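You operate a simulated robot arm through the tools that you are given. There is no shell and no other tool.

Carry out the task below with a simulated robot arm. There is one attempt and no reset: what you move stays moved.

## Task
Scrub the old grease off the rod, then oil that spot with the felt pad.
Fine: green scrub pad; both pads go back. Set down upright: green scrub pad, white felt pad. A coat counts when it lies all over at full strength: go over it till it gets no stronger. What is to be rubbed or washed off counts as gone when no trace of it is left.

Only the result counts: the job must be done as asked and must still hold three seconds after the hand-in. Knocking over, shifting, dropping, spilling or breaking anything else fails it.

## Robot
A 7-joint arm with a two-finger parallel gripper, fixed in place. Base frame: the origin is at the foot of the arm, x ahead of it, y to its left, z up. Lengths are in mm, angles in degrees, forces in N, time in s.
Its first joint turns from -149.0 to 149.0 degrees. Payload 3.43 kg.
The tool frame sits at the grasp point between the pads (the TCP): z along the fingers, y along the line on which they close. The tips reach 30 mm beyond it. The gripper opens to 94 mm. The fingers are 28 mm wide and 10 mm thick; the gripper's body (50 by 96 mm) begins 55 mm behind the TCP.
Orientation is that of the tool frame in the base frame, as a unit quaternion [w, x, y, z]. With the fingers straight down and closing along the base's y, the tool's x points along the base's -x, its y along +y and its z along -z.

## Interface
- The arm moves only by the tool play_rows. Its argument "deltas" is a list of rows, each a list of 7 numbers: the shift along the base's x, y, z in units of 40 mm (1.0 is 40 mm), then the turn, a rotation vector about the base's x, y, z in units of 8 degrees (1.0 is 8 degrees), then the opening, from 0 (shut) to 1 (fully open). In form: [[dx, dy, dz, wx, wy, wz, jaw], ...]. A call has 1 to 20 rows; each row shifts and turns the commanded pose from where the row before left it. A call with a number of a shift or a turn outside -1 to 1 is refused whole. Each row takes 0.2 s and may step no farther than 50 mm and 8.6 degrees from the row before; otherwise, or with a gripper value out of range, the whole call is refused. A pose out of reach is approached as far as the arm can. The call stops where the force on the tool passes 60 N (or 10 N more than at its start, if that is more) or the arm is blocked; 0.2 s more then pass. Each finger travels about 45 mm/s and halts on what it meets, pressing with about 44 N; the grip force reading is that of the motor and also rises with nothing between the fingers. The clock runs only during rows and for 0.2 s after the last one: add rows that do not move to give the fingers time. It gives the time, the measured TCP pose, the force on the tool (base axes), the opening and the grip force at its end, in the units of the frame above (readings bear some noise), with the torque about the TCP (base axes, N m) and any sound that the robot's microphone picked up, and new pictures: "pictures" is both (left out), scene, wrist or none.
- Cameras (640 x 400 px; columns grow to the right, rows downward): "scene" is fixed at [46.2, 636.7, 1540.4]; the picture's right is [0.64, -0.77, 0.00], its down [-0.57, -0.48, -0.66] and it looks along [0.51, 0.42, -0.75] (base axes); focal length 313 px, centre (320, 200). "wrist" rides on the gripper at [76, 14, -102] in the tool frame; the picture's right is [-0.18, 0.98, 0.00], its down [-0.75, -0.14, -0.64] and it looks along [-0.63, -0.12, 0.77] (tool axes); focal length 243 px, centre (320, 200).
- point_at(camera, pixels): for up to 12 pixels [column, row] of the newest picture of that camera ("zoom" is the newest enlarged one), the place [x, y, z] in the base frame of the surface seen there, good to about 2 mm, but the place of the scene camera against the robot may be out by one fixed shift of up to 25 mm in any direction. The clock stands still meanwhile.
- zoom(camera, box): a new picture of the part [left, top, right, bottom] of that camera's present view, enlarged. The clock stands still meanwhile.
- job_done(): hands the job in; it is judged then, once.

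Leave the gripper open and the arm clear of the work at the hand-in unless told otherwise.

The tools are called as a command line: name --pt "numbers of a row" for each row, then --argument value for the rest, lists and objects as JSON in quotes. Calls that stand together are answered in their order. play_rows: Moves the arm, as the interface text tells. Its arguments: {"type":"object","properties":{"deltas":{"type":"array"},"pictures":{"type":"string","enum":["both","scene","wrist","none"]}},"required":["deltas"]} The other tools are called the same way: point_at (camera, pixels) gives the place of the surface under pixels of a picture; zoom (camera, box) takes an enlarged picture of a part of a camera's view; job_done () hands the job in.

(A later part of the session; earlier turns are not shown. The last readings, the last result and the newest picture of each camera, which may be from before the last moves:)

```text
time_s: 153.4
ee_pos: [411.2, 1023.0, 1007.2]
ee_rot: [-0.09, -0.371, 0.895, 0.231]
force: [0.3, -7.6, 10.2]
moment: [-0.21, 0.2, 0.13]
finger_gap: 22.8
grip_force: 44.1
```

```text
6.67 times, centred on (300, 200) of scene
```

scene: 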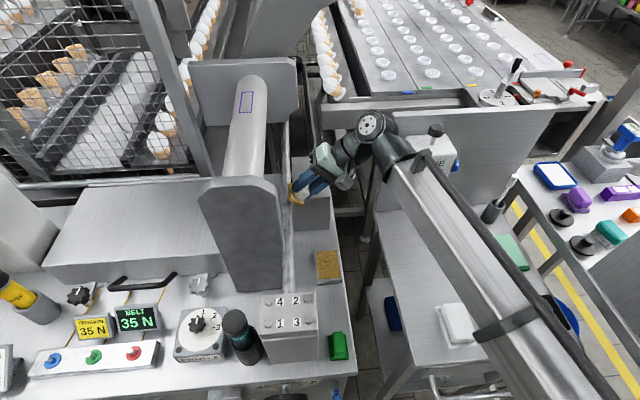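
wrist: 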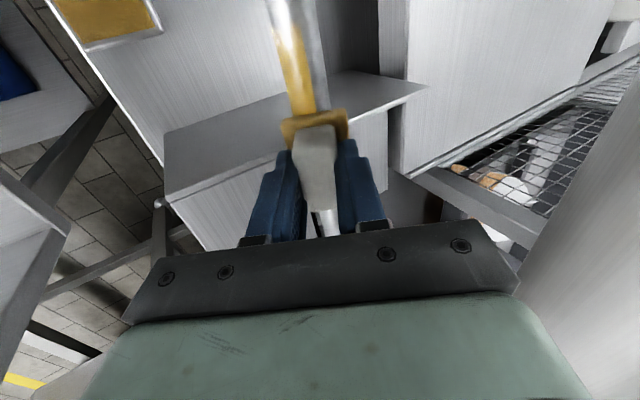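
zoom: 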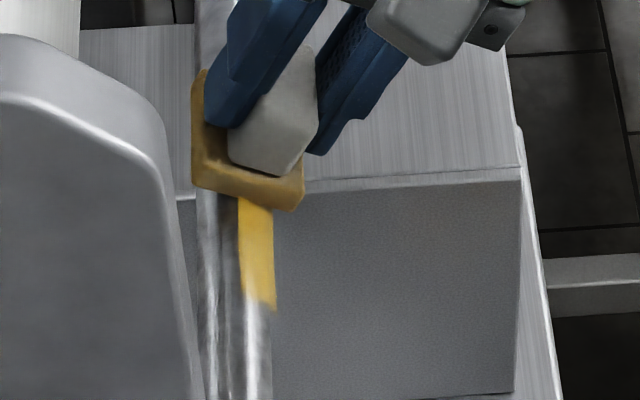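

The coat has a clean, even band. I'll roll back to 45° and do a last set of strokes, a little further outward at the far end.

play_rows --pt "0.0608 -0.0608 -0.0515 0.3536 0.3536 0 0" --pt "0.0582 -0.0582 -0.0578 0.3536 0.3536 0 0" --pt "0.0552 -0.0552 -0.063 0.3536 0.3536 0 0" --pt "0.0518 -0.0518 -0.0685 0.3536 0.3536 0 0" --pt "0.118 0.118 0 0 0 0 0" --pt "-0.118 -0.118 0 0 0 0 0" --pt "-0.118 -0.118 0 0 0 0 0" --pt "-0.118 -0.118 0 0 0 0 0" --pt "-0.118 -0.118 0 0 0 0 0" --pt "-0.118 -0.118 0 0 0 0 0" --pt "-0.118 -0.118 0 0 0 0 0" --pt "-0.118 -0.118 0 0 0 0 0" --pt "-0.118 -0.118 0 0 0 0 0" --pictures "none"

play_rows --pt "0.118 0.118 0 0 0 0 0" --pt "0.118 0.118 0 0 0 0 0" --pt "0.118 0.118 0 0 0 0 0" --pt "0.118 0.118 0 0 0 0 0" --pt "0.118 0.118 0 0 0 0 0" --pt "0.118 0.118 0 0 0 0 0" --pt "0.118 0.118 0 0 0 0 0" --pt "0.118 0.118 0 0 0 0 0" --pt "-0.118 -0.118 0 0 0 0 0" --pt "-0.118 -0.118 0 0 0 0 0" --pt "-0.118 -0.118 0 0 0 0 0" --pt "-0.118 -0.118 0 0 0 0 0" --pt "-0.118 -0.118 0 0 0 0 0" --pt "-0.118 -0.118 0 0 0 0 0" --pt "-0.118 -0.118 0 0 0 0 0" --pt "-0.118 -0.118 0 0 0 0 0" --pictures "none"

play_rows --pt "0.118 0.118 0 0 0 0 0" --pt "0.118 0.118 0 0 0 0 0" --pt "0.118 0.118 0 0 0 0 0" --pt "0.118 0.118 0 0 0 0 0" --pt "0.5 -0.5 0.7075 0 0 0 0" --pt "0.5 -0.5 0.7075 0 0 0 0" --pt "0 0 0 0 0 0 0"

zoom --camera "scene" --box '[272, 180, 312, 220]'

zoom --camera "wrist" --box '[240, 0, 400, 130]'

```text
time_s: 156.2
ee_pos: [389.8, 981.0, 998.8]
ee_rot: [-0.141, -0.352, 0.855, 0.353]
force: [15.8, -4.3, 12.9]
moment: [0.09, -0.18, -0.13]
finger_gap: 22.7
grip_force: 43.7
```

```text
time_s: 159.6
ee_pos: [388.5, 982.0, 997.0]
ee_rot: [-0.141, -0.353, 0.855, 0.353]
force: [15.4, -3.6, 12.9]
moment: [0.1, -0.09, -0.12]
finger_gap: 22.8
grip_force: 44.3
```

```text
time_s: 161.2
ee_pos: [445.7, 960.7, 1053.2]
ee_rot: [-0.142, -0.353, 0.854, 0.353]
force: [-0.1, 0.3, -0.6]
moment: [-0.02, 0.02, -0.01]
finger_gap: 22.6
grip_force: 43.8
```

scene: 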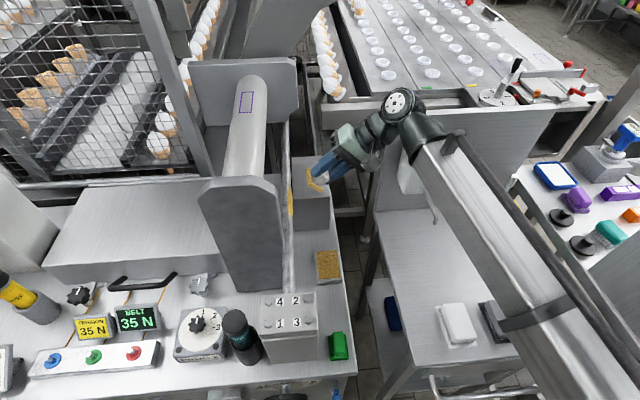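
wrist: 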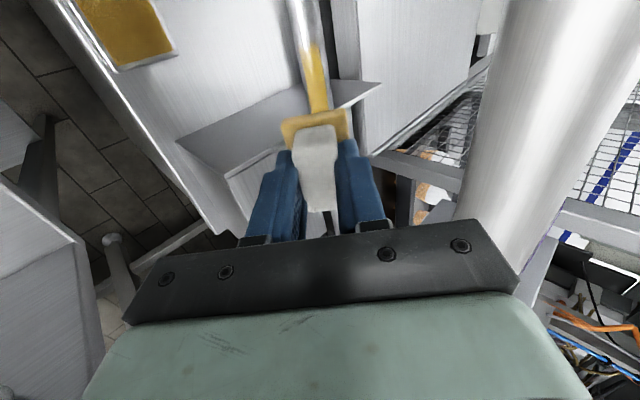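

```text
10.00 times, centred on (292, 200) of scene
```

zoom: 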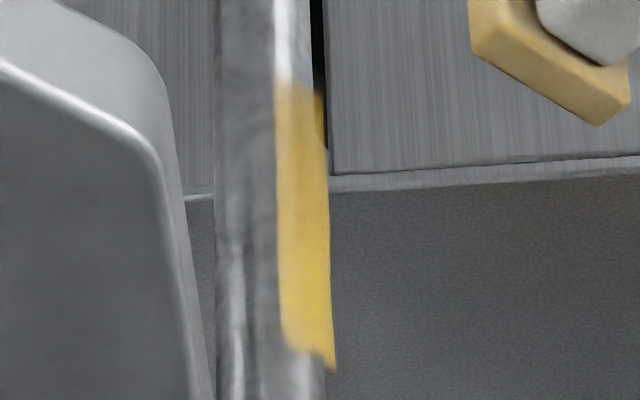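

```text
3.08 times, centred on (320, 65) of wrist
```

zoom: 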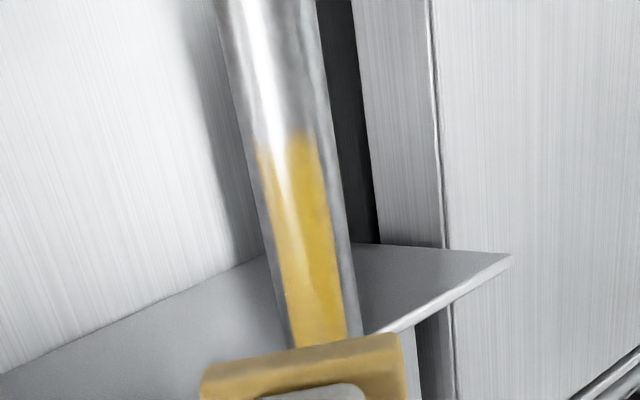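

The oil band covers the whole length and width of the old spot. I'll zoom tightly on the far and near ends to check for weaker parts.

zoom --camera "scene" --box '[283, 184, 299, 200]'

zoom --camera "scene" --box '[283, 202, 299, 218]'

zoom --camera "wrist" --box '[290, 30, 350, 120]'

```text
16.00 times, centred on (291, 192) of scene
```

zoom: 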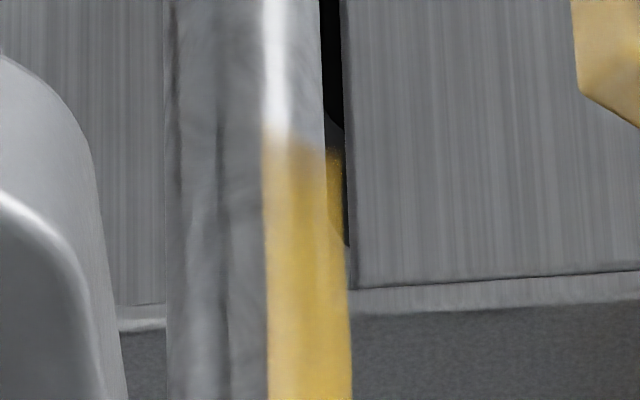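

```text
16.00 times, centred on (291, 210) of scene
```

zoom: 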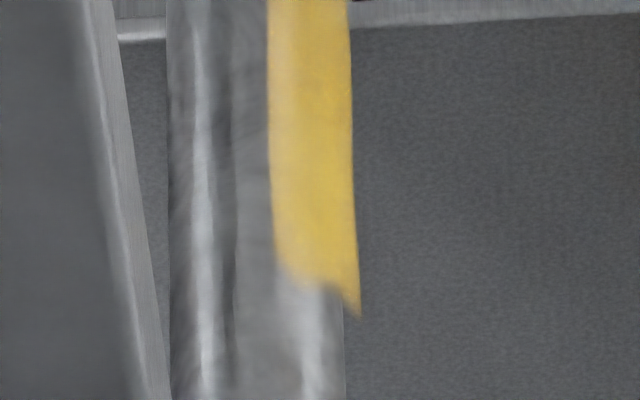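

```text
4.44 times, centred on (320, 75) of wrist
```

zoom: 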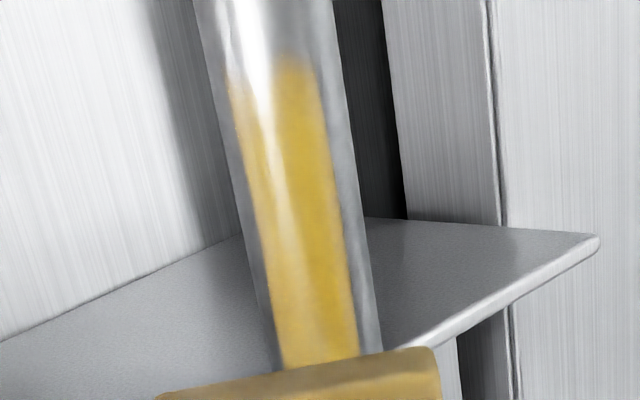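

The near end is strong right to its edge, but the far end (top, rows 188–194) looks a bit weaker. I'll go back and work the far half more, with strokes reaching further out. First I'll approach to about 8 mm off, shifted 25 mm outward.

play_rows --pt "0.442 0.442 0 0 0 0 0" --pt "-0.4375 0.4375 -0.619 0 0 0 0" --pt "-0.4375 0.4375 -0.619 0 0 0 0" --pt "0 0 0 0 0 0 0" --pictures "wrist"

```text
time_s: 162.2
ee_pos: [427.9, 1013.1, 1003.2]
ee_rot: [-0.142, -0.353, 0.855, 0.352]
force: [-0.4, 0.3, -0.3]
moment: [-0.03, -0.03, -0.02]
finger_gap: 22.7
grip_force: 43.9
```

wrist: 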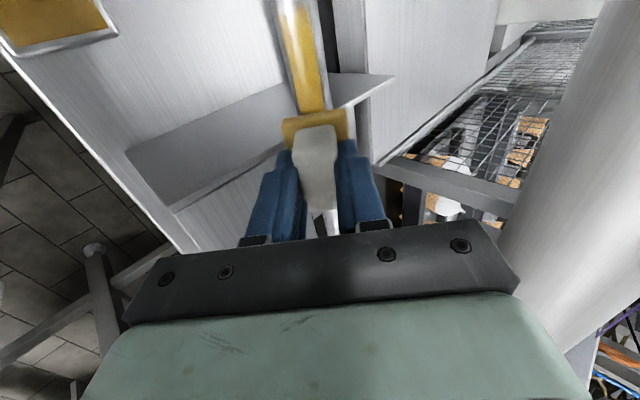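

8 mm off. Move in 6 mm then gently.

play_rows --pt "-0.0375 0.0375 -0.053 0 0 0 0" --pt "-0.0375 0.0375 -0.053 0 0 0 0" --pt "-0.0125 0.0125 -0.0177 0 0 0 0" --pt "-0.0125 0.0125 -0.0177 0 0 0 0" --pt "0 0 0 0 0 0 0" --pictures "none"

play_rows --pt "-0.0125 0.0125 -0.0177 0 0 0 0" --pt "0 0 0 0 0 0 0" --pictures "none"

```text
time_s: 163.4
ee_pos: [426.3, 1017.7, 997.6]
ee_rot: [-0.142, -0.353, 0.855, 0.353]
force: [0.2, 1.0, -0.7]
moment: [0.02, -0.02, 0.01]
finger_gap: 22.9
grip_force: 43.6
```

```text
time_s: 164.0
ee_pos: [425.6, 1018.7, 998.6]
ee_rot: [-0.141, -0.353, 0.855, 0.353]
force: [2.2, -2.1, 1.8]
moment: [-0.03, -0.01, -0.02]
finger_gap: 22.9
grip_force: 43.8
```

Touching lightly. I'll press 1.3 mm and stroke between u≈1001 and 1041.

play_rows --pt "0.102 0.134 -0.023 0 0 0 0" --pt "0.118 0.118 0 0 0 0 0" --pt "0.118 0.118 0 0 0 0 0" --pt "-0.118 -0.118 0 0 0 0 0" --pt "-0.118 -0.118 0 0 0 0 0" --pt "-0.118 -0.118 0 0 0 0 0" --pt "-0.118 -0.118 0 0 0 0 0" --pt "-0.118 -0.118 0 0 0 0 0" --pt "-0.118 -0.118 0 0 0 0 0" --pt "0.118 0.118 0 0 0 0 0" --pt "0.118 0.118 0 0 0 0 0" --pt "0.118 0.118 0 0 0 0 0" --pt "0.118 0.118 0 0 0 0 0" --pt "0.118 0.118 0 0 0 0 0" --pt "0.118 0.118 0 0 0 0 0" --pictures "wrist"

zoom --camera "wrist" --box '[220, 0, 420, 160]'

```text
time_s: 167.2
ee_pos: [438.6, 1031.3, 996.9]
ee_rot: [-0.141, -0.354, 0.855, 0.352]
force: [3.3, -15.4, 13.4]
moment: [-0.24, 0.23, 0.3]
finger_gap: 22.6
grip_force: 44.3
```

wrist: 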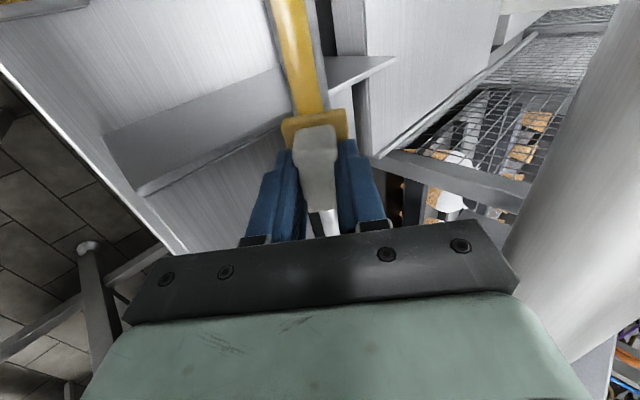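

```text
2.50 times, centred on (320, 80) of wrist
```

zoom: 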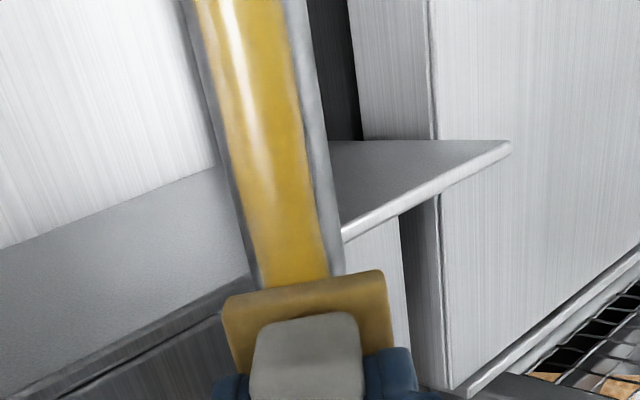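

Even and strong up to the pad. Two more strokes here, then the same at both rolled angles over the far half.

play_rows --pt "-0.13 -0.13 0 0 0 0 0" --pt "-0.13 -0.13 0 0 0 0 0" --pt "-0.13 -0.13 0 0 0 0 0" --pt "-0.13 -0.13 0 0 0 0 0" --pt "-0.13 -0.13 0 0 0 0 0" --pt "-0.13 -0.13 0 0 0 0 0" --pt "0.13 0.13 0 0 0 0 0" --pt "0.13 0.13 0 0 0 0 0" --pt "0.13 0.13 0 0 0 0 0" --pt "0.13 0.13 0 0 0 0 0" --pt "0.13 0.13 0 0 0 0 0" --pt "0.13 0.13 0 0 0 0 0" --pictures "none"

play_rows --pt "0.0484 -0.0484 -0.0733 0.3536 0.3536 0 0" --pt "0.0445 -0.0445 -0.078 0.3536 0.3536 0 0" --pt "0.0408 -0.0408 -0.0823 0.3536 0.3536 0 0" --pt "-0.13 -0.13 0 0 0 0 0" --pt "-0.13 -0.13 0 0 0 0 0" --pt "-0.13 -0.13 0 0 0 0 0" --pt "-0.13 -0.13 0 0 0 0 0" --pt "-0.13 -0.13 0 0 0 0 0" --pt "-0.13 -0.13 0 0 0 0 0" --pt "0.13 0.13 0 0 0 0 0" --pt "0.13 0.13 0 0 0 0 0" --pt "0.13 0.13 0 0 0 0 0" --pt "0.13 0.13 0 0 0 0 0" --pt "0.13 0.13 0 0 0 0 0" --pt "0.13 0.13 0 0 0 0 0" --pictures "none"

play_rows --pt "-0.0408 0.0408 0.0823 -0.3536 -0.3536 0 0" --pt "-0.0445 0.0445 0.078 -0.3536 -0.3536 0 0" --pt "-0.0484 0.0484 0.0733 -0.3536 -0.3536 0 0" --pt "-0.0518 0.0518 0.0685 -0.3536 -0.3536 0 0" --pt "-0.0552 0.0552 0.063 -0.3536 -0.3536 0 0" --pt "-0.0582 0.0582 0.0578 -0.3536 -0.3536 0 0" --pt "-0.13 -0.13 0 0 0 0 0" --pt "-0.13 -0.13 0 0 0 0 0" --pt "-0.13 -0.13 0 0 0 0 0" --pt "-0.13 -0.13 0 0 0 0 0" --pt "-0.13 -0.13 0 0 0 0 0" --pt "-0.13 -0.13 0 0 0 0 0" --pt "0.13 0.13 0 0 0 0 0" --pt "0.13 0.13 0 0 0 0 0" --pt "0.13 0.13 0 0 0 0 0" --pt "0.13 0.13 0 0 0 0 0" --pt "0.13 0.13 0 0 0 0 0" --pt "0.13 0.13 0 0 0 0 0" --pictures "wrist"

```text
time_s: 169.8
ee_pos: [438.3, 1031.5, 997.5]
ee_rot: [-0.141, -0.354, 0.854, 0.353]
force: [3.5, -12.4, 10.1]
moment: [-0.21, 0.19, 0.25]
finger_gap: 22.8
grip_force: 44.3
```

```text
time_s: 173.0
ee_pos: [444.2, 1025.5, 988.6]
ee_rot: [-0.178, -0.336, 0.813, 0.441]
force: [8.9, -22.7, 13.1]
moment: [-0.29, 0.13, 0.44]
finger_gap: 22.6
grip_force: 44.2
```

```text
time_s: 176.8
ee_pos: [431.7, 1039.8, 1004.4]
ee_rot: [-0.103, -0.366, 0.887, 0.262]
force: [1.6, -9.5, 13.3]
moment: [-0.19, 0.23, 0.15]
finger_gap: 22.9
grip_force: 44.0
```

wrist: 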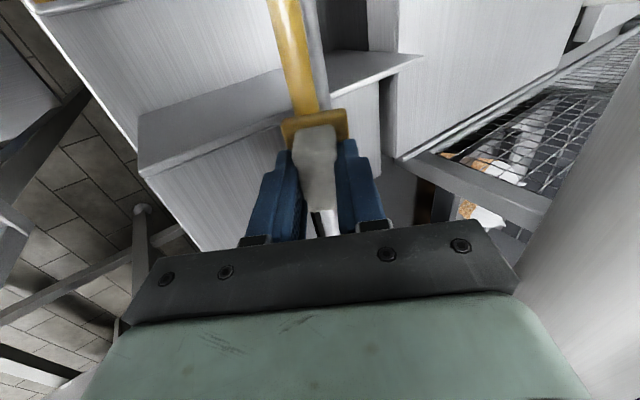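

One long sweep back over the whole spot, then lift off and inspect.

play_rows --pt "0.0582 -0.0582 -0.0578 0.3536 0.3536 0 0" --pt "0.0552 -0.0552 -0.063 0.3536 0.3536 0 0" --pt "0.0518 -0.0518 -0.0685 0.3536 0.3536 0 0" --pt "-0.13 -0.13 0 0 0 0 0" --pt "-0.13 -0.13 0 0 0 0 0" --pt "-0.13 -0.13 0 0 0 0 0" --pt "-0.13 -0.13 0 0 0 0 0" --pt "-0.13 -0.13 0 0 0 0 0" --pt "-0.13 -0.13 0 0 0 0 0" --pt "-0.13 -0.13 0 0 0 0 0" --pt "-0.13 -0.13 0 0 0 0 0" --pt "-0.13 -0.13 0 0 0 0 0" --pt "0.13 0.13 0 0 0 0 0" --pt "0.13 0.13 0 0 0 0 0" --pt "0.13 0.13 0 0 0 0 0" --pt "0.13 0.13 0 0 0 0 0" --pt "0.13 0.13 0 0 0 0 0" --pt "0.13 0.13 0 0 0 0 0" --pt "0.13 0.13 0 0 0 0 0" --pictures "none"

play_rows --pt "-0.13 -0.13 0 0 0 0 0" --pt "-0.13 -0.13 0 0 0 0 0" --pt "-0.13 -0.13 0 0 0 0 0" --pt "-0.13 -0.13 0 0 0 0 0" --pt "-0.13 -0.13 0 0 0 0 0" --pt "-0.13 -0.13 0 0 0 0 0" --pt "-0.13 -0.13 0 0 0 0 0" --pt "0.5 -0.5 0.7075 0 0 0 0" --pt "0.5 -0.5 0.7075 0 0 0 0" --pt "0 0 0 0 0 0 0"

zoom --camera "scene" --box '[272, 175, 312, 225]'

zoom --camera "scene" --box '[283, 178, 299, 194]'

zoom --camera "scene" --box '[283, 190, 299, 206]'

```text
time_s: 180.8
ee_pos: [428.3, 1022.5, 998.1]
ee_rot: [-0.142, -0.353, 0.855, 0.353]
force: [4.0, -14.6, 13.6]
moment: [-0.25, 0.18, 0.28]
finger_gap: 22.5
grip_force: 44.3
```

```text
time_s: 183.0
ee_pos: [431.4, 945.2, 1054.2]
ee_rot: [-0.142, -0.353, 0.855, 0.353]
force: [0.2, 0.5, -1.7]
moment: [0.0, 0.01, -0.01]
finger_gap: 23.0
grip_force: 44.5
```

scene: 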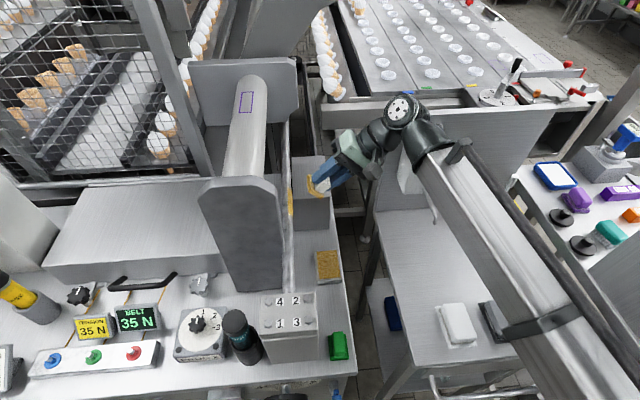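
wrist: 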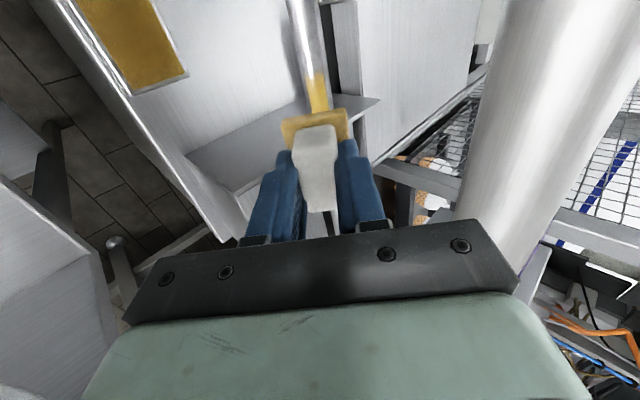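

```text
8.00 times, centred on (292, 200) of scene
```

zoom: 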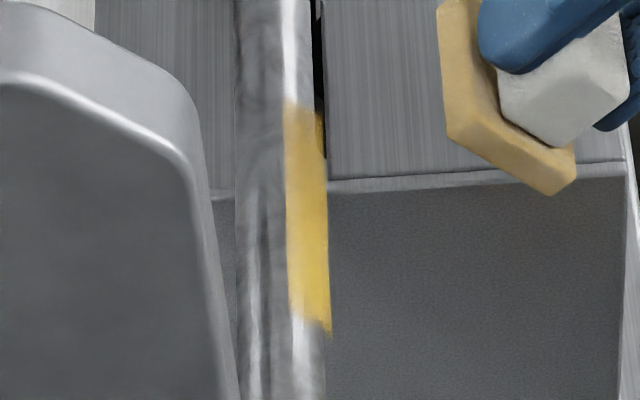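

```text
16.00 times, centred on (291, 186) of scene
```

zoom: 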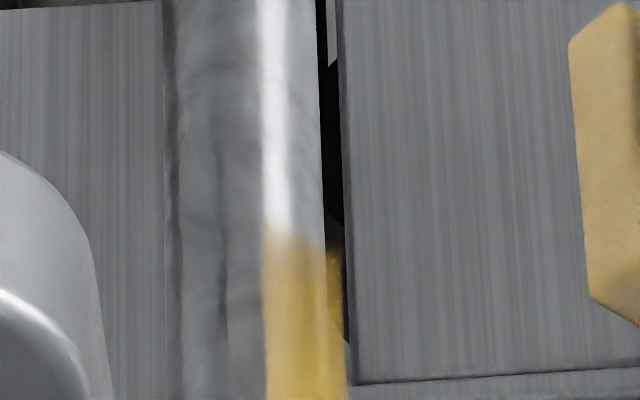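

```text
16.00 times, centred on (291, 198) of scene
```

zoom: 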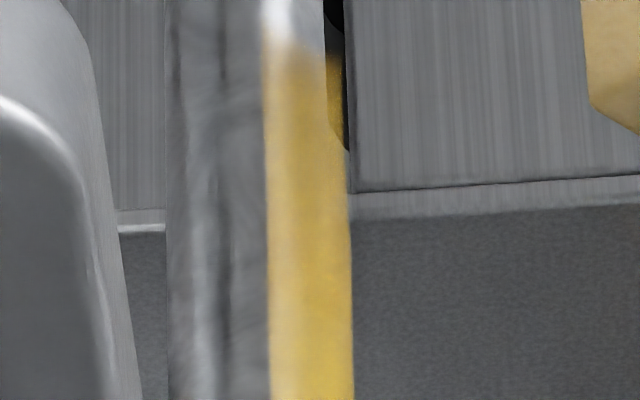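

The oil now reaches evenly to the far end of the area. To judge the strength over the whole spot, I'll move outward so the wrist camera sees the entire band unobstructed.

play_rows --pt "0.6 0.6 0.1 0 0 0 0" --pt "0.6 0.6 0.1 0 0 0 0" --pt "0.3 0.3 0.1 0 0 0 0" --pt "0 0 0 0 0 0 0" --pictures "wrist"

zoom --camera "wrist" --box '[240, 0, 400, 110]'

```text
time_s: 184.0
ee_pos: [492.4, 1005.5, 1066.2]
ee_rot: [-0.141, -0.353, 0.855, 0.353]
force: [-0.1, 0.3, -0.9]
moment: [-0.01, -0.02, 0.0]
finger_gap: 22.5
grip_force: 44.5
```

wrist: 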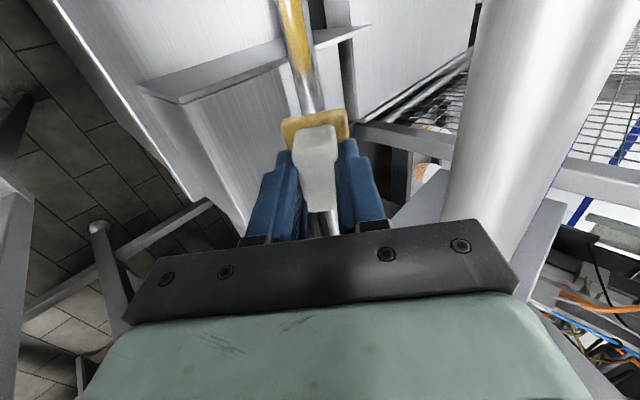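

```text
3.64 times, centred on (320, 55) of wrist
```

zoom: 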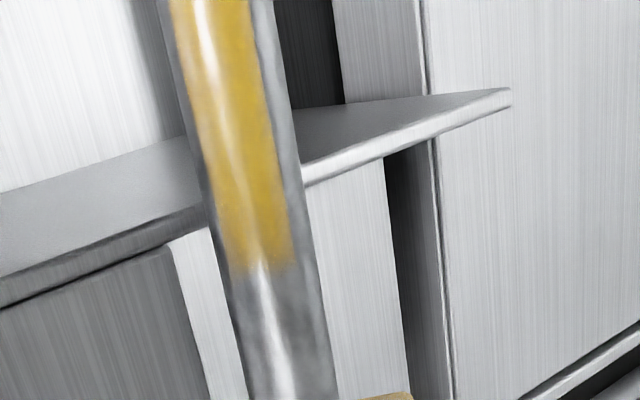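

The far end shows a soft transition. For a baseline I'll zoom in more, then do more passes at the far half and compare from this same viewpoint.

zoom --camera "wrist" --box '[270, 0, 340, 80]'

point_at --camera "wrist" --pixels '[[301, 72], [305, 70], [309, 70], [285, 10], [295, 10], [300, 50]]'

```text
5.00 times, centred on (305, 40) of wrist
```

zoom: 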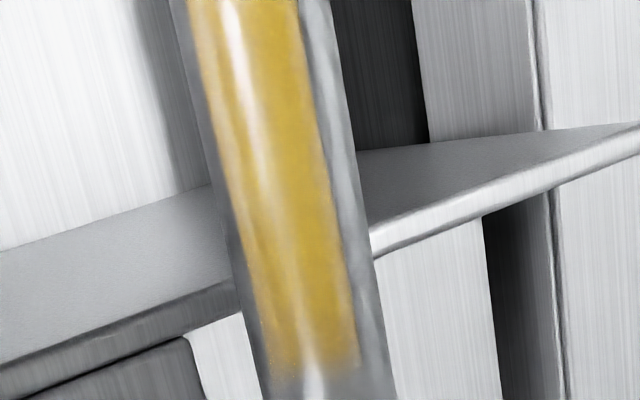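

```text
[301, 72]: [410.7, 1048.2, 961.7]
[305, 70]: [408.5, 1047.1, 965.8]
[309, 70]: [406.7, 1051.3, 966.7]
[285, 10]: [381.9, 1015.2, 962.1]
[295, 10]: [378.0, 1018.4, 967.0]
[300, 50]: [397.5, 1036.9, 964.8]
```

I'll go in once more centred on the far part (u≈1020) and repeat strokes with a bit more pressure.

play_rows --pt "-0.5275 0.0675 -0.529 0 0 0 0" --pt "-0.5275 0.0675 -0.529 0 0 0 0" --pt "-0.5275 0.0675 -0.529 0 0 0 0" --pt "0 0 0 0 0 0 0" --pictures "none"

play_rows --pt "-0.0375 0.0375 -0.053 0 0 0 0" --pt "-0.0375 0.0375 -0.053 0 0 0 0" --pt "-0.0125 0.0125 -0.0177 0 0 0 0" --pt "0 0 0 0 0 0 0" --pictures "none"

play_rows --pt "-0.0125 0.0125 -0.0177 0 0 0 0" --pt "-0.0125 0.0125 -0.0177 0 0 0 0" --pt "0 0 0 0 0 0 0" --pictures "none"

```text
time_s: 185.0
ee_pos: [427.3, 1014.1, 1001.3]
ee_rot: [-0.142, -0.353, 0.855, 0.353]
force: [-0.1, 0.2, -1.0]
moment: [-0.01, -0.01, -0.03]
finger_gap: 22.6
grip_force: 44.2
```

```text
time_s: 186.0
ee_pos: [426.7, 1018.4, 997.3]
ee_rot: [-0.142, -0.353, 0.855, 0.354]
force: [4.7, -3.7, 3.7]
moment: [-0.08, 0.09, 0.1]
finger_gap: 23.2
grip_force: 44.0
```

```text
time_s: 186.8
ee_pos: [425.2, 1017.4, 996.4]
ee_rot: [-0.141, -0.353, 0.854, 0.354]
force: [13.6, -11.5, 16.3]
moment: [-0.19, 0.01, 0.23]
finger_gap: 22.6
grip_force: 43.6
```

24 N along the normal. Strokes around u≈1020.

play_rows --pt "0.118 0.118 0 0 0 0 0" --pt "0.118 0.118 0 0 0 0 0" --pt "-0.118 -0.118 0 0 0 0 0" --pt "-0.118 -0.118 0 0 0 0 0" --pt "-0.118 -0.118 0 0 0 0 0" --pt "-0.118 -0.118 0 0 0 0 0" --pt "-0.118 -0.118 0 0 0 0 0" --pt "0.118 0.118 0 0 0 0 0" --pt "0.118 0.118 0 0 0 0 0" --pt "0.118 0.118 0 0 0 0 0" --pt "0.118 0.118 0 0 0 0 0" --pt "0.118 0.118 0 0 0 0 0" --pt "-0.118 -0.118 0 0 0 0 0" --pt "-0.118 -0.118 0 0 0 0 0" --pt "-0.118 -0.118 0 0 0 0 0" --pt "-0.118 -0.118 0 0 0 0 0" --pt "-0.118 -0.118 0 0 0 0 0" --pictures "none"

play_rows --pt "0.118 0.118 0 0 0 0 0" --pt "0.118 0.118 0 0 0 0 0" --pt "0.118 0.118 0 0 0 0 0" --pt "0.118 0.118 0 0 0 0 0" --pt "0.118 0.118 0 0 0 0 0" --pt "-0.118 -0.118 0 0 0 0 0" --pt "-0.118 -0.118 0 0 0 0 0" --pt "-0.118 -0.118 0 0 0 0 0" --pt "-0.118 -0.118 0 0 0 0 0" --pt "-0.118 -0.118 0 0 0 0 0" --pt "-0.118 -0.118 0 0 0 0 0" --pt "-0.118 -0.118 0 0 0 0 0" --pt "-0.118 -0.118 0 0 0 0 0" --pt "-0.118 -0.118 0 0 0 0 0" --pt "-0.118 -0.118 0 0 0 0 0" --pt "0.118 0.118 0 0 0 0 0" --pt "0.118 0.118 0 0 0 0 0" --pt "0.118 0.118 0 0 0 0 0" --pictures "none"

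```text
time_s: 190.4
ee_pos: [412.5, 1003.9, 996.6]
ee_rot: [-0.14, -0.352, 0.855, 0.353]
force: [33.6, -9.5, 28.9]
moment: [0.17, -0.19, -0.23]
finger_gap: 22.9
grip_force: 44.0
```

```text
time_s: 194.2
ee_pos: [397.5, 993.0, 997.8]
ee_rot: [-0.143, -0.354, 0.854, 0.353]
force: [7.3, -34.5, 29.3]
moment: [-0.52, 0.44, 0.59]
finger_gap: 22.7
grip_force: 43.9
```

The pressure rose to about 40 N at the near end, enough. I'll lift off and view from the same spot as before.

play_rows --pt "0.5 -0.5 0.7075 0 0 0 0" --pt "0.5 -0.5 0.7075 0 0 0 0" --pt "0.67 0.67 0.1 0 0 0 0" --pt "0.67 0.67 0.1 0 0 0 0" --pt "0.03 -0.02 0.1 0 0 0 0" --pt "0 0 0 0 0 0 0"

zoom --camera "wrist" --box '[270, 0, 340, 80]'

zoom --camera "scene" --box '[283, 178, 299, 194]'

zoom --camera "scene" --box '[272, 175, 312, 225]'

```text
time_s: 195.6
ee_pos: [495.2, 1008.6, 1064.2]
ee_rot: [-0.143, -0.353, 0.855, 0.353]
force: [-0.2, 0.2, -1.0]
moment: [0.0, -0.02, 0.05]
finger_gap: 22.7
grip_force: 43.6
```

scene: 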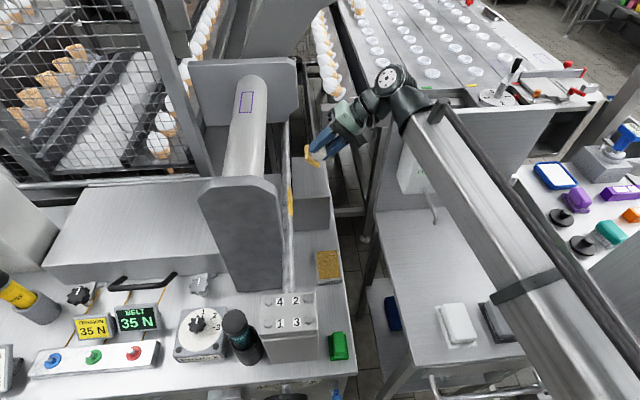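
wrist: 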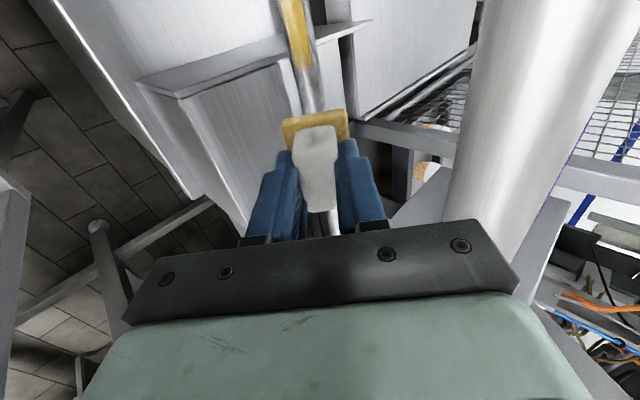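

```text
5.00 times, centred on (305, 40) of wrist
```

zoom: 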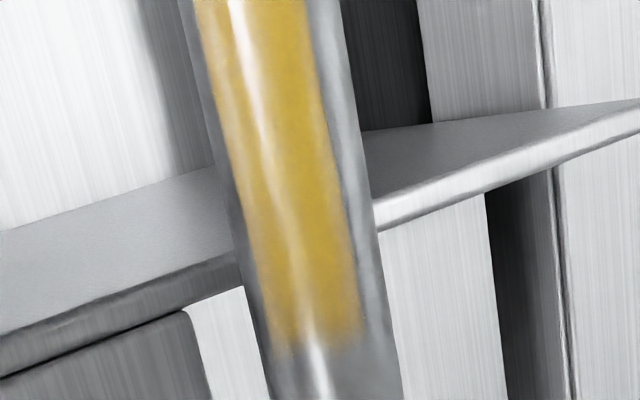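

```text
16.00 times, centred on (291, 186) of scene
```

zoom: 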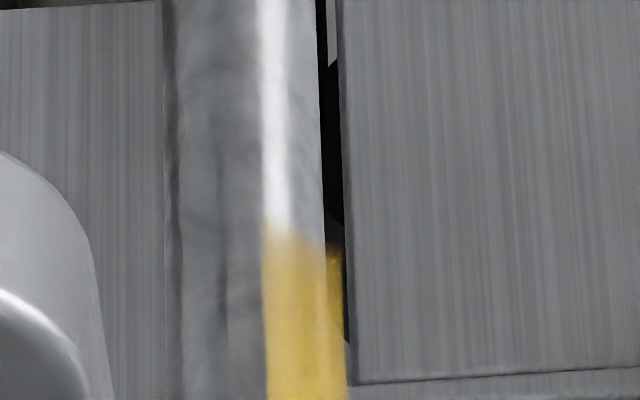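

```text
8.00 times, centred on (292, 200) of scene
```

zoom: 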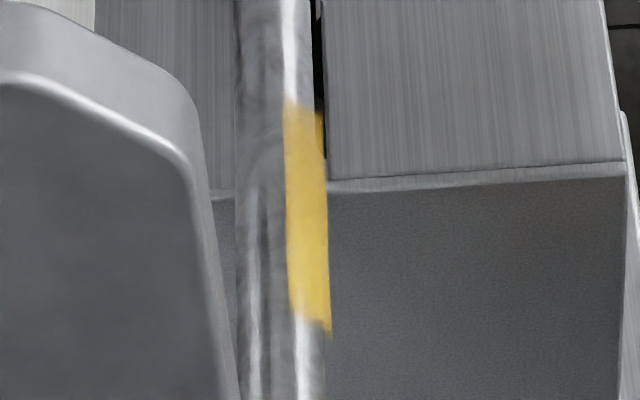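

The coat is now even with crisp ends at both sides, and further passes didn't change it. Now I'll bring the felt back: retreat, roll upright, and go above its home.

play_rows --pt "-0.785 -0.785 0.33 0 0 0 0" --pt "-0.785 -0.785 0.33 0 0 0 0" --pt "-0.785 -0.785 0.33 0 0 0 0" --pt "0 0 0 -0.663 -0.663 0 0" --pt "0 0 0 -0.663 -0.663 0 0" --pt "0 0 0 -0.663 -0.663 0 0" --pt "0 0 0 -0.663 -0.663 0 0" --pt "0 0 0 -0.663 -0.663 0 0" --pt "0 0 0 -0.663 -0.663 0 0" --pt "0 0 0 0 0 0 0"

```text
time_s: 197.8
ee_pos: [401.1, 912.9, 1103.8]
ee_rot: [0.006, -0.384, 0.924, -0.001]
force: [-1.1, 0.6, 0.3]
moment: [0.01, 0.02, 0.0]
finger_gap: 22.5
grip_force: 44.1
```

scene: 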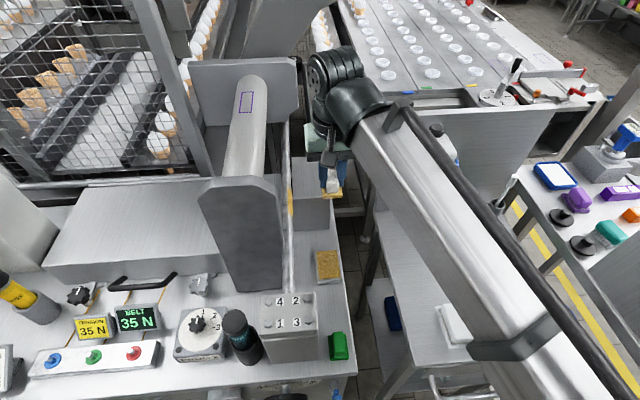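
wrist: 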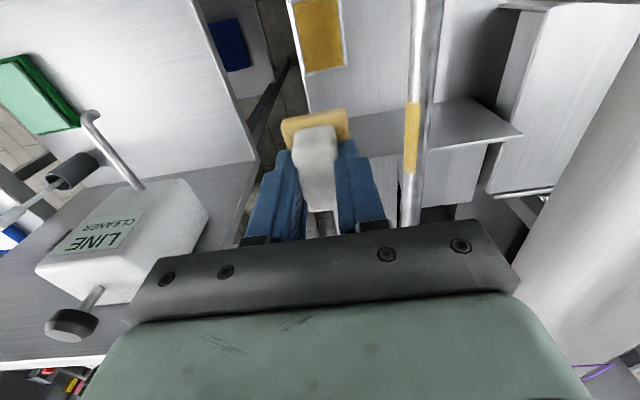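

The wrist view shows the oiled band at about (411,138). A quick zoom to check it from this side.

zoom --camera "wrist" --box '[380, 85, 445, 195]'

zoom --camera "scene" --box '[283, 184, 301, 220]'

point_at --camera "wrist" --pixels '[[411, 105], [410, 170], [404, 140], [418, 140]]'

```text
3.64 times, centred on (412, 140) of wrist
```

zoom: 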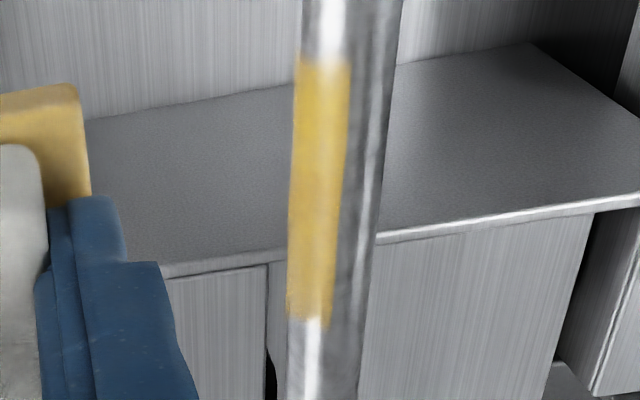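

```text
11.11 times, centred on (292, 202) of scene
```

zoom: 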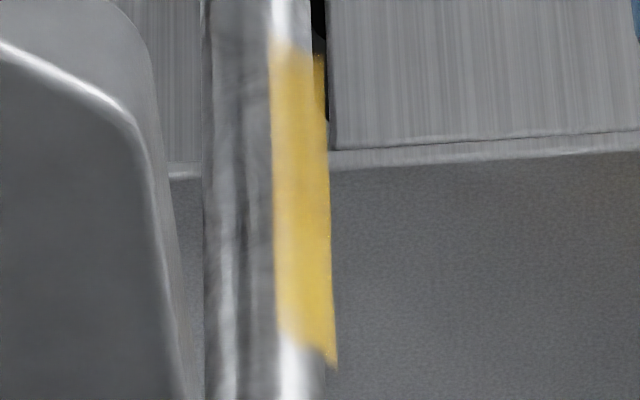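

```text
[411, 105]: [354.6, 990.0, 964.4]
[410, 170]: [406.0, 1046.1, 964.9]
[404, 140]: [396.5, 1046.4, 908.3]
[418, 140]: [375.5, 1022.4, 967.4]
```

The band is an even amber rectangle. Now to the felt's home: move above (298.8, 816.4) and down to about z=880.

play_rows --pt "-0.639 -0.603 -0.65 0 0 0 0" --pt "-0.639 -0.603 -0.65 0 0 0 0" --pt "-0.639 -0.603 -0.65 0 0 0 0" --pt "-0.639 -0.603 -0.65 0 0 0 0" --pt "0 0 -0.75 0 0 0 0" --pt "0 0 -0.75 0 0 0 0" --pt "0 0 -0.75 0 0 0 0" --pt "0 0 -0.75 0 0 0 0" --pt "0 0 0 0 0 0 0"

zoom --camera "wrist" --box '[220, 50, 420, 250]'

```text
time_s: 199.8
ee_pos: [298.0, 818.2, 878.4]
ee_rot: [0.006, -0.383, 0.924, -0.001]
force: [-0.1, 0.2, -0.7]
moment: [0.05, 0.0, 0.01]
finger_gap: 22.7
grip_force: 44.0
```

scene: 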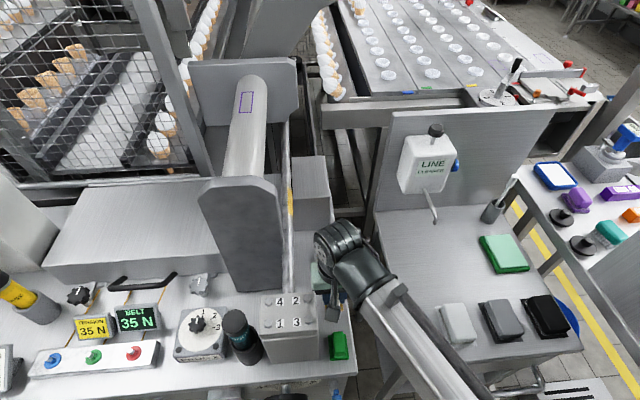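
wrist: 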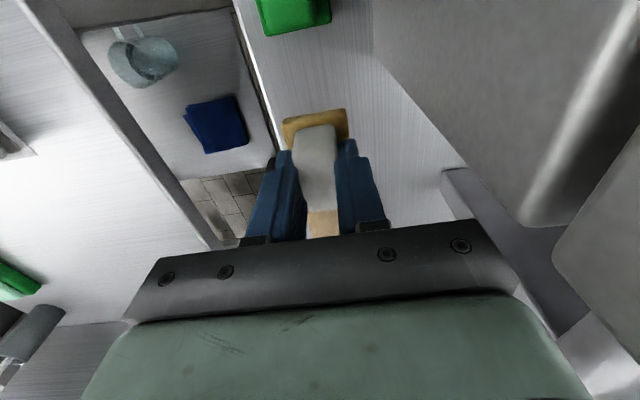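

```text
2.00 times, centred on (320, 150) of wrist
```

zoom: 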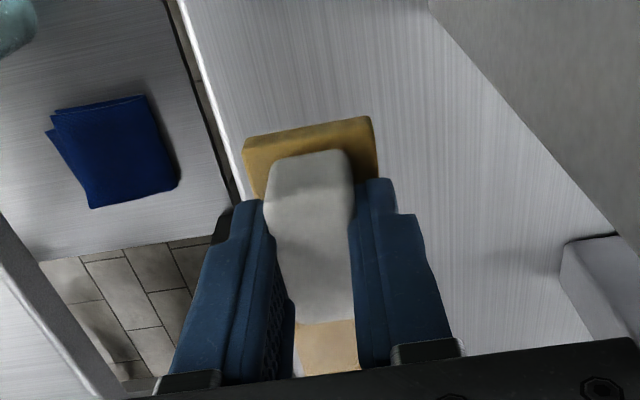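

Adjust by about 1 mm and lower to 850, then step down gently.

play_rows --pt "0.01 -0.03 -0.35 0 0 0 0" --pt "0 0 -0.3 0 0 0 0" --pt "0 0 -0.05 0 0 0 0" --pt "0 0 0 0 0 0 0" --pictures "none"

play_rows --pt "0 0 -0.025 0 0 0 0" --pt "0 0 -0.025 0 0 0 0" --pt "0 0 0 0 0 0 0" --pictures "none"

play_rows --pt "0 0 -0.025 0 0 0 0" --pt "0 0 0 0 0 0 0" --pictures "none"

```text
time_s: 200.8
ee_pos: [298.7, 816.6, 851.5]
ee_rot: [0.005, -0.385, 0.923, 0.0]
force: [0.2, -0.1, -1.1]
moment: [0.01, -0.02, -0.01]
finger_gap: 22.6
grip_force: 44.0
```

```text
time_s: 201.6
ee_pos: [299.1, 815.5, 849.3]
ee_rot: [0.006, -0.384, 0.923, -0.001]
force: [-0.4, -0.3, -0.7]
moment: [-0.01, 0.0, 0.02]
finger_gap: 22.9
grip_force: 44.7
```

```text
time_s: 202.2
ee_pos: [299.4, 816.4, 848.2]
ee_rot: [0.005, -0.383, 0.924, -0.001]
force: [-0.2, -0.1, -0.5]
moment: [0.03, 0.0, -0.01]
finger_gap: 22.7
grip_force: 43.9
```

No contact yet at 848. Continue in 1 mm steps.

play_rows --pt "0 0 -0.025 0 0 0 0" --pt "0 0 0 0 0 0 0" --pictures "none"

play_rows --pt "0 0 -0.025 0 0 0 0" --pt "0 0 0 0 0 0 0" --pictures "none"

play_rows --pt "0 0 -0.02 0 0 0 0" --pt "0 0 0 0 0 0 0" --pictures "none"

```text
time_s: 202.8
ee_pos: [298.8, 815.9, 848.7]
ee_rot: [0.005, -0.383, 0.924, 0.0]
force: [-0.1, -0.6, -0.6]
moment: [-0.01, 0.0, -0.02]
finger_gap: 22.6
grip_force: 43.9
```

```text
time_s: 203.4
ee_pos: [299.1, 817.0, 847.1]
ee_rot: [0.006, -0.384, 0.923, -0.001]
force: [-0.4, 0.3, 1.4]
moment: [0.01, 0.04, 0.0]
finger_gap: 22.7
grip_force: 44.0
```

```text
time_s: 204.0
ee_pos: [298.6, 816.2, 846.3]
ee_rot: [0.005, -0.383, 0.924, -0.001]
force: [0.1, 0.3, 11.8]
moment: [-0.1, 0.23, 0.03]
finger_gap: 22.8
grip_force: 44.2
```

The felt is seated on the table with 12 N. I'll ease up slightly and open the jaws.

play_rows --pt "0 0 0.02 0 0 0 0" --pt "0 0 0 0 0 0 0.45" --pt "0 0 0 0 0 0 0.45" --pt "0 0 0 0 0 0 0.45" --pt "0 0 0 0 0 0 0.45"

zoom --camera "wrist" --box '[220, 50, 420, 250]'

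```text
time_s: 205.2
ee_pos: [299.1, 815.7, 847.6]
ee_rot: [0.005, -0.383, 0.924, -0.001]
force: [0.4, 0.5, 6.3]
moment: [0.09, 0.13, 0.02]
finger_gap: 42.2
grip_force: 0.1
```

scene: 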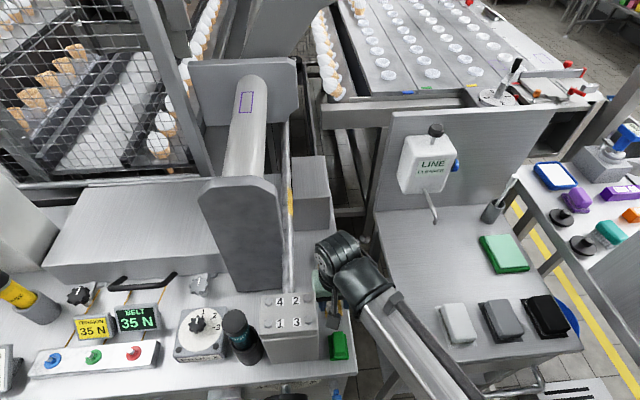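
wrist: 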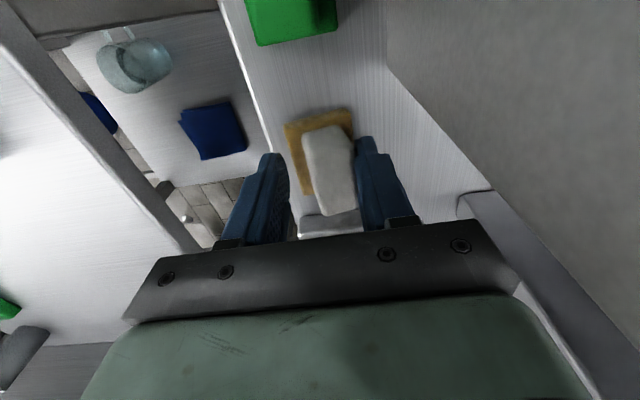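

```text
2.00 times, centred on (320, 150) of wrist
```

zoom: 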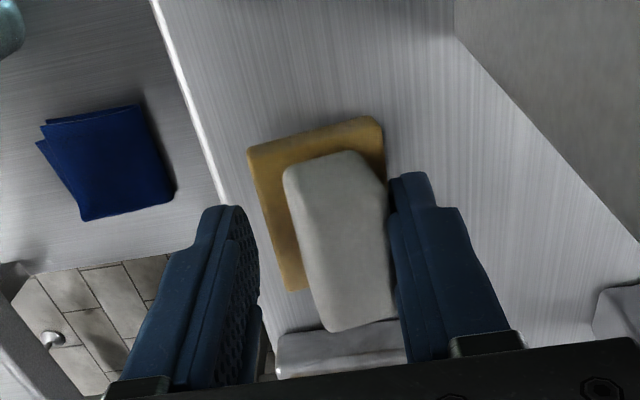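

As with the green pad, a finger tip rests on the base and tilts it slightly. I'll raise slowly by 4 mm and look again.

play_rows --pt "0 0 0.03 0 0 0 0.45" --pt "0 0 0.03 0 0 0 0.45" --pt "0 0 0.04 0 0 0 0.45" --pt "0 0 0 0 0 0 0.45" --pictures "wrist"

zoom --camera "wrist" --box '[220, 50, 420, 250]'

```text
time_s: 206.2
ee_pos: [299.0, 816.2, 850.9]
ee_rot: [0.005, -0.384, 0.923, -0.001]
force: [-0.6, -0.1, 0.9]
moment: [0.03, 0.04, 0.0]
finger_gap: 42.5
grip_force: 0.1
```

wrist: 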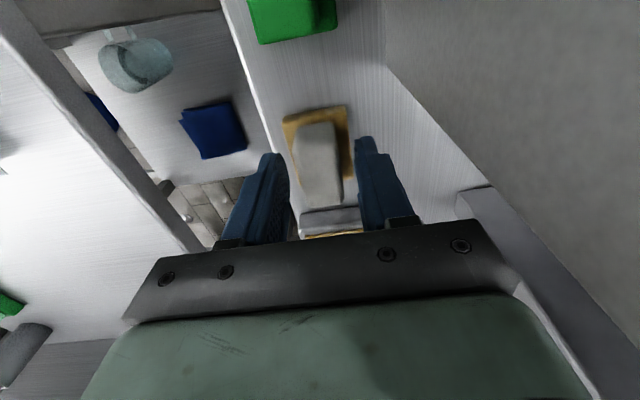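

```text
2.00 times, centred on (320, 150) of wrist
```

zoom: 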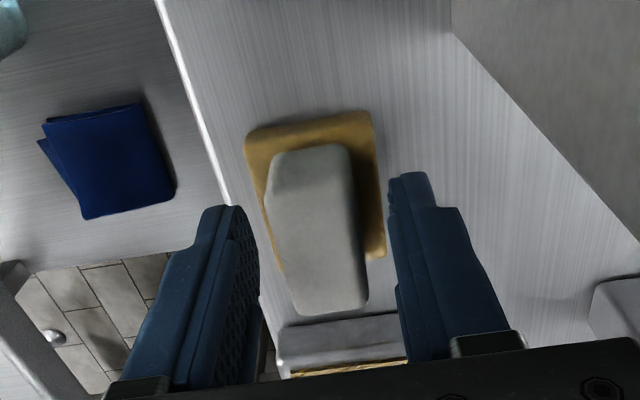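

The felt sits flat and free now. I'll rise straight up to z≈1080 and open the jaws fully.

play_rows --pt "0 0 0.5 0 0 0 0.45" --pt "0 0 0.9 0 0 0 0.45" --pt "0 0 0.9 0 0 0 0.45" --pt "0 0 0.9 0 0 0 0.45" --pt "0 0 0.9 0 0 0 0.45" --pt "0 0 0.9 0 0 0 0.6" --pt "0 0 0.7 0 0 0 0.8" --pt "-0.513 -0.521 0 0 0 0 1" --pt "-0.513 -0.521 0 0 0 0 1" --pt "-0.513 -0.521 0 0 0 0 1" --pt "0 0 0 0 0 0 1" --pt "0 0 0 0 0 0 1"

zoom --camera "wrist" --box '[270, 20, 390, 220]'

zoom --camera "scene" --box '[290, 240, 390, 370]'

```text
time_s: 208.8
ee_pos: [238.4, 753.7, 1079.4]
ee_rot: [0.005, -0.384, 0.923, 0.0]
force: [0.0, -0.5, 0.3]
moment: [-0.01, 0.0, 0.01]
finger_gap: 93.9
grip_force: 0.1
```

scene: 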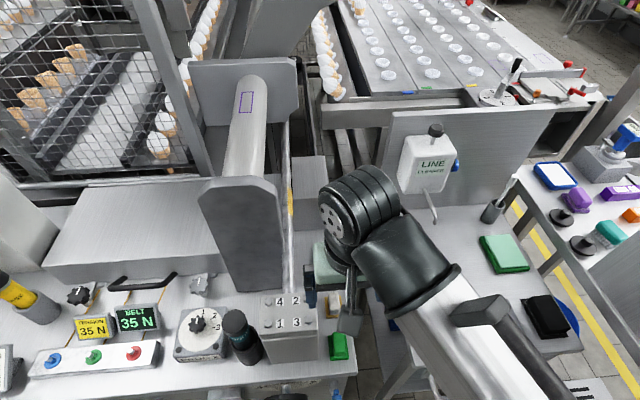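
wrist: 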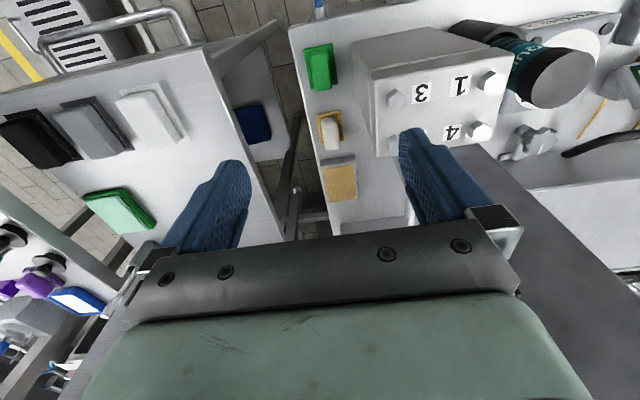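

```text
2.00 times, centred on (330, 120) of wrist
```

zoom: 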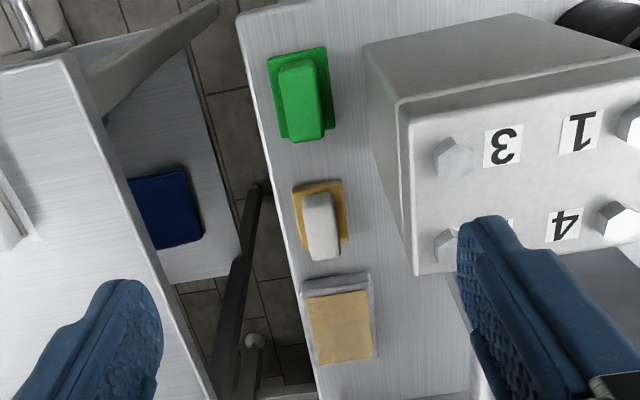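

```text
3.08 times, centred on (340, 305) of scene
```

zoom: 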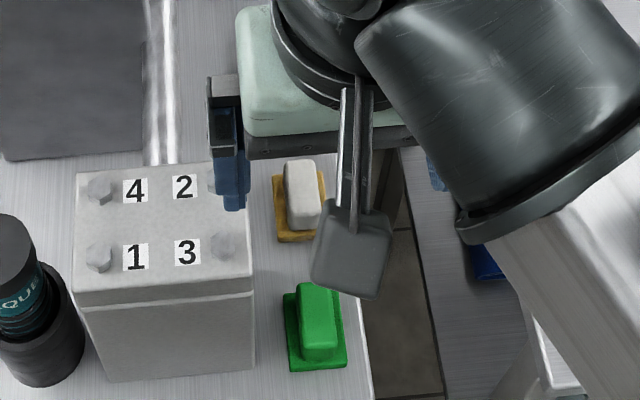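

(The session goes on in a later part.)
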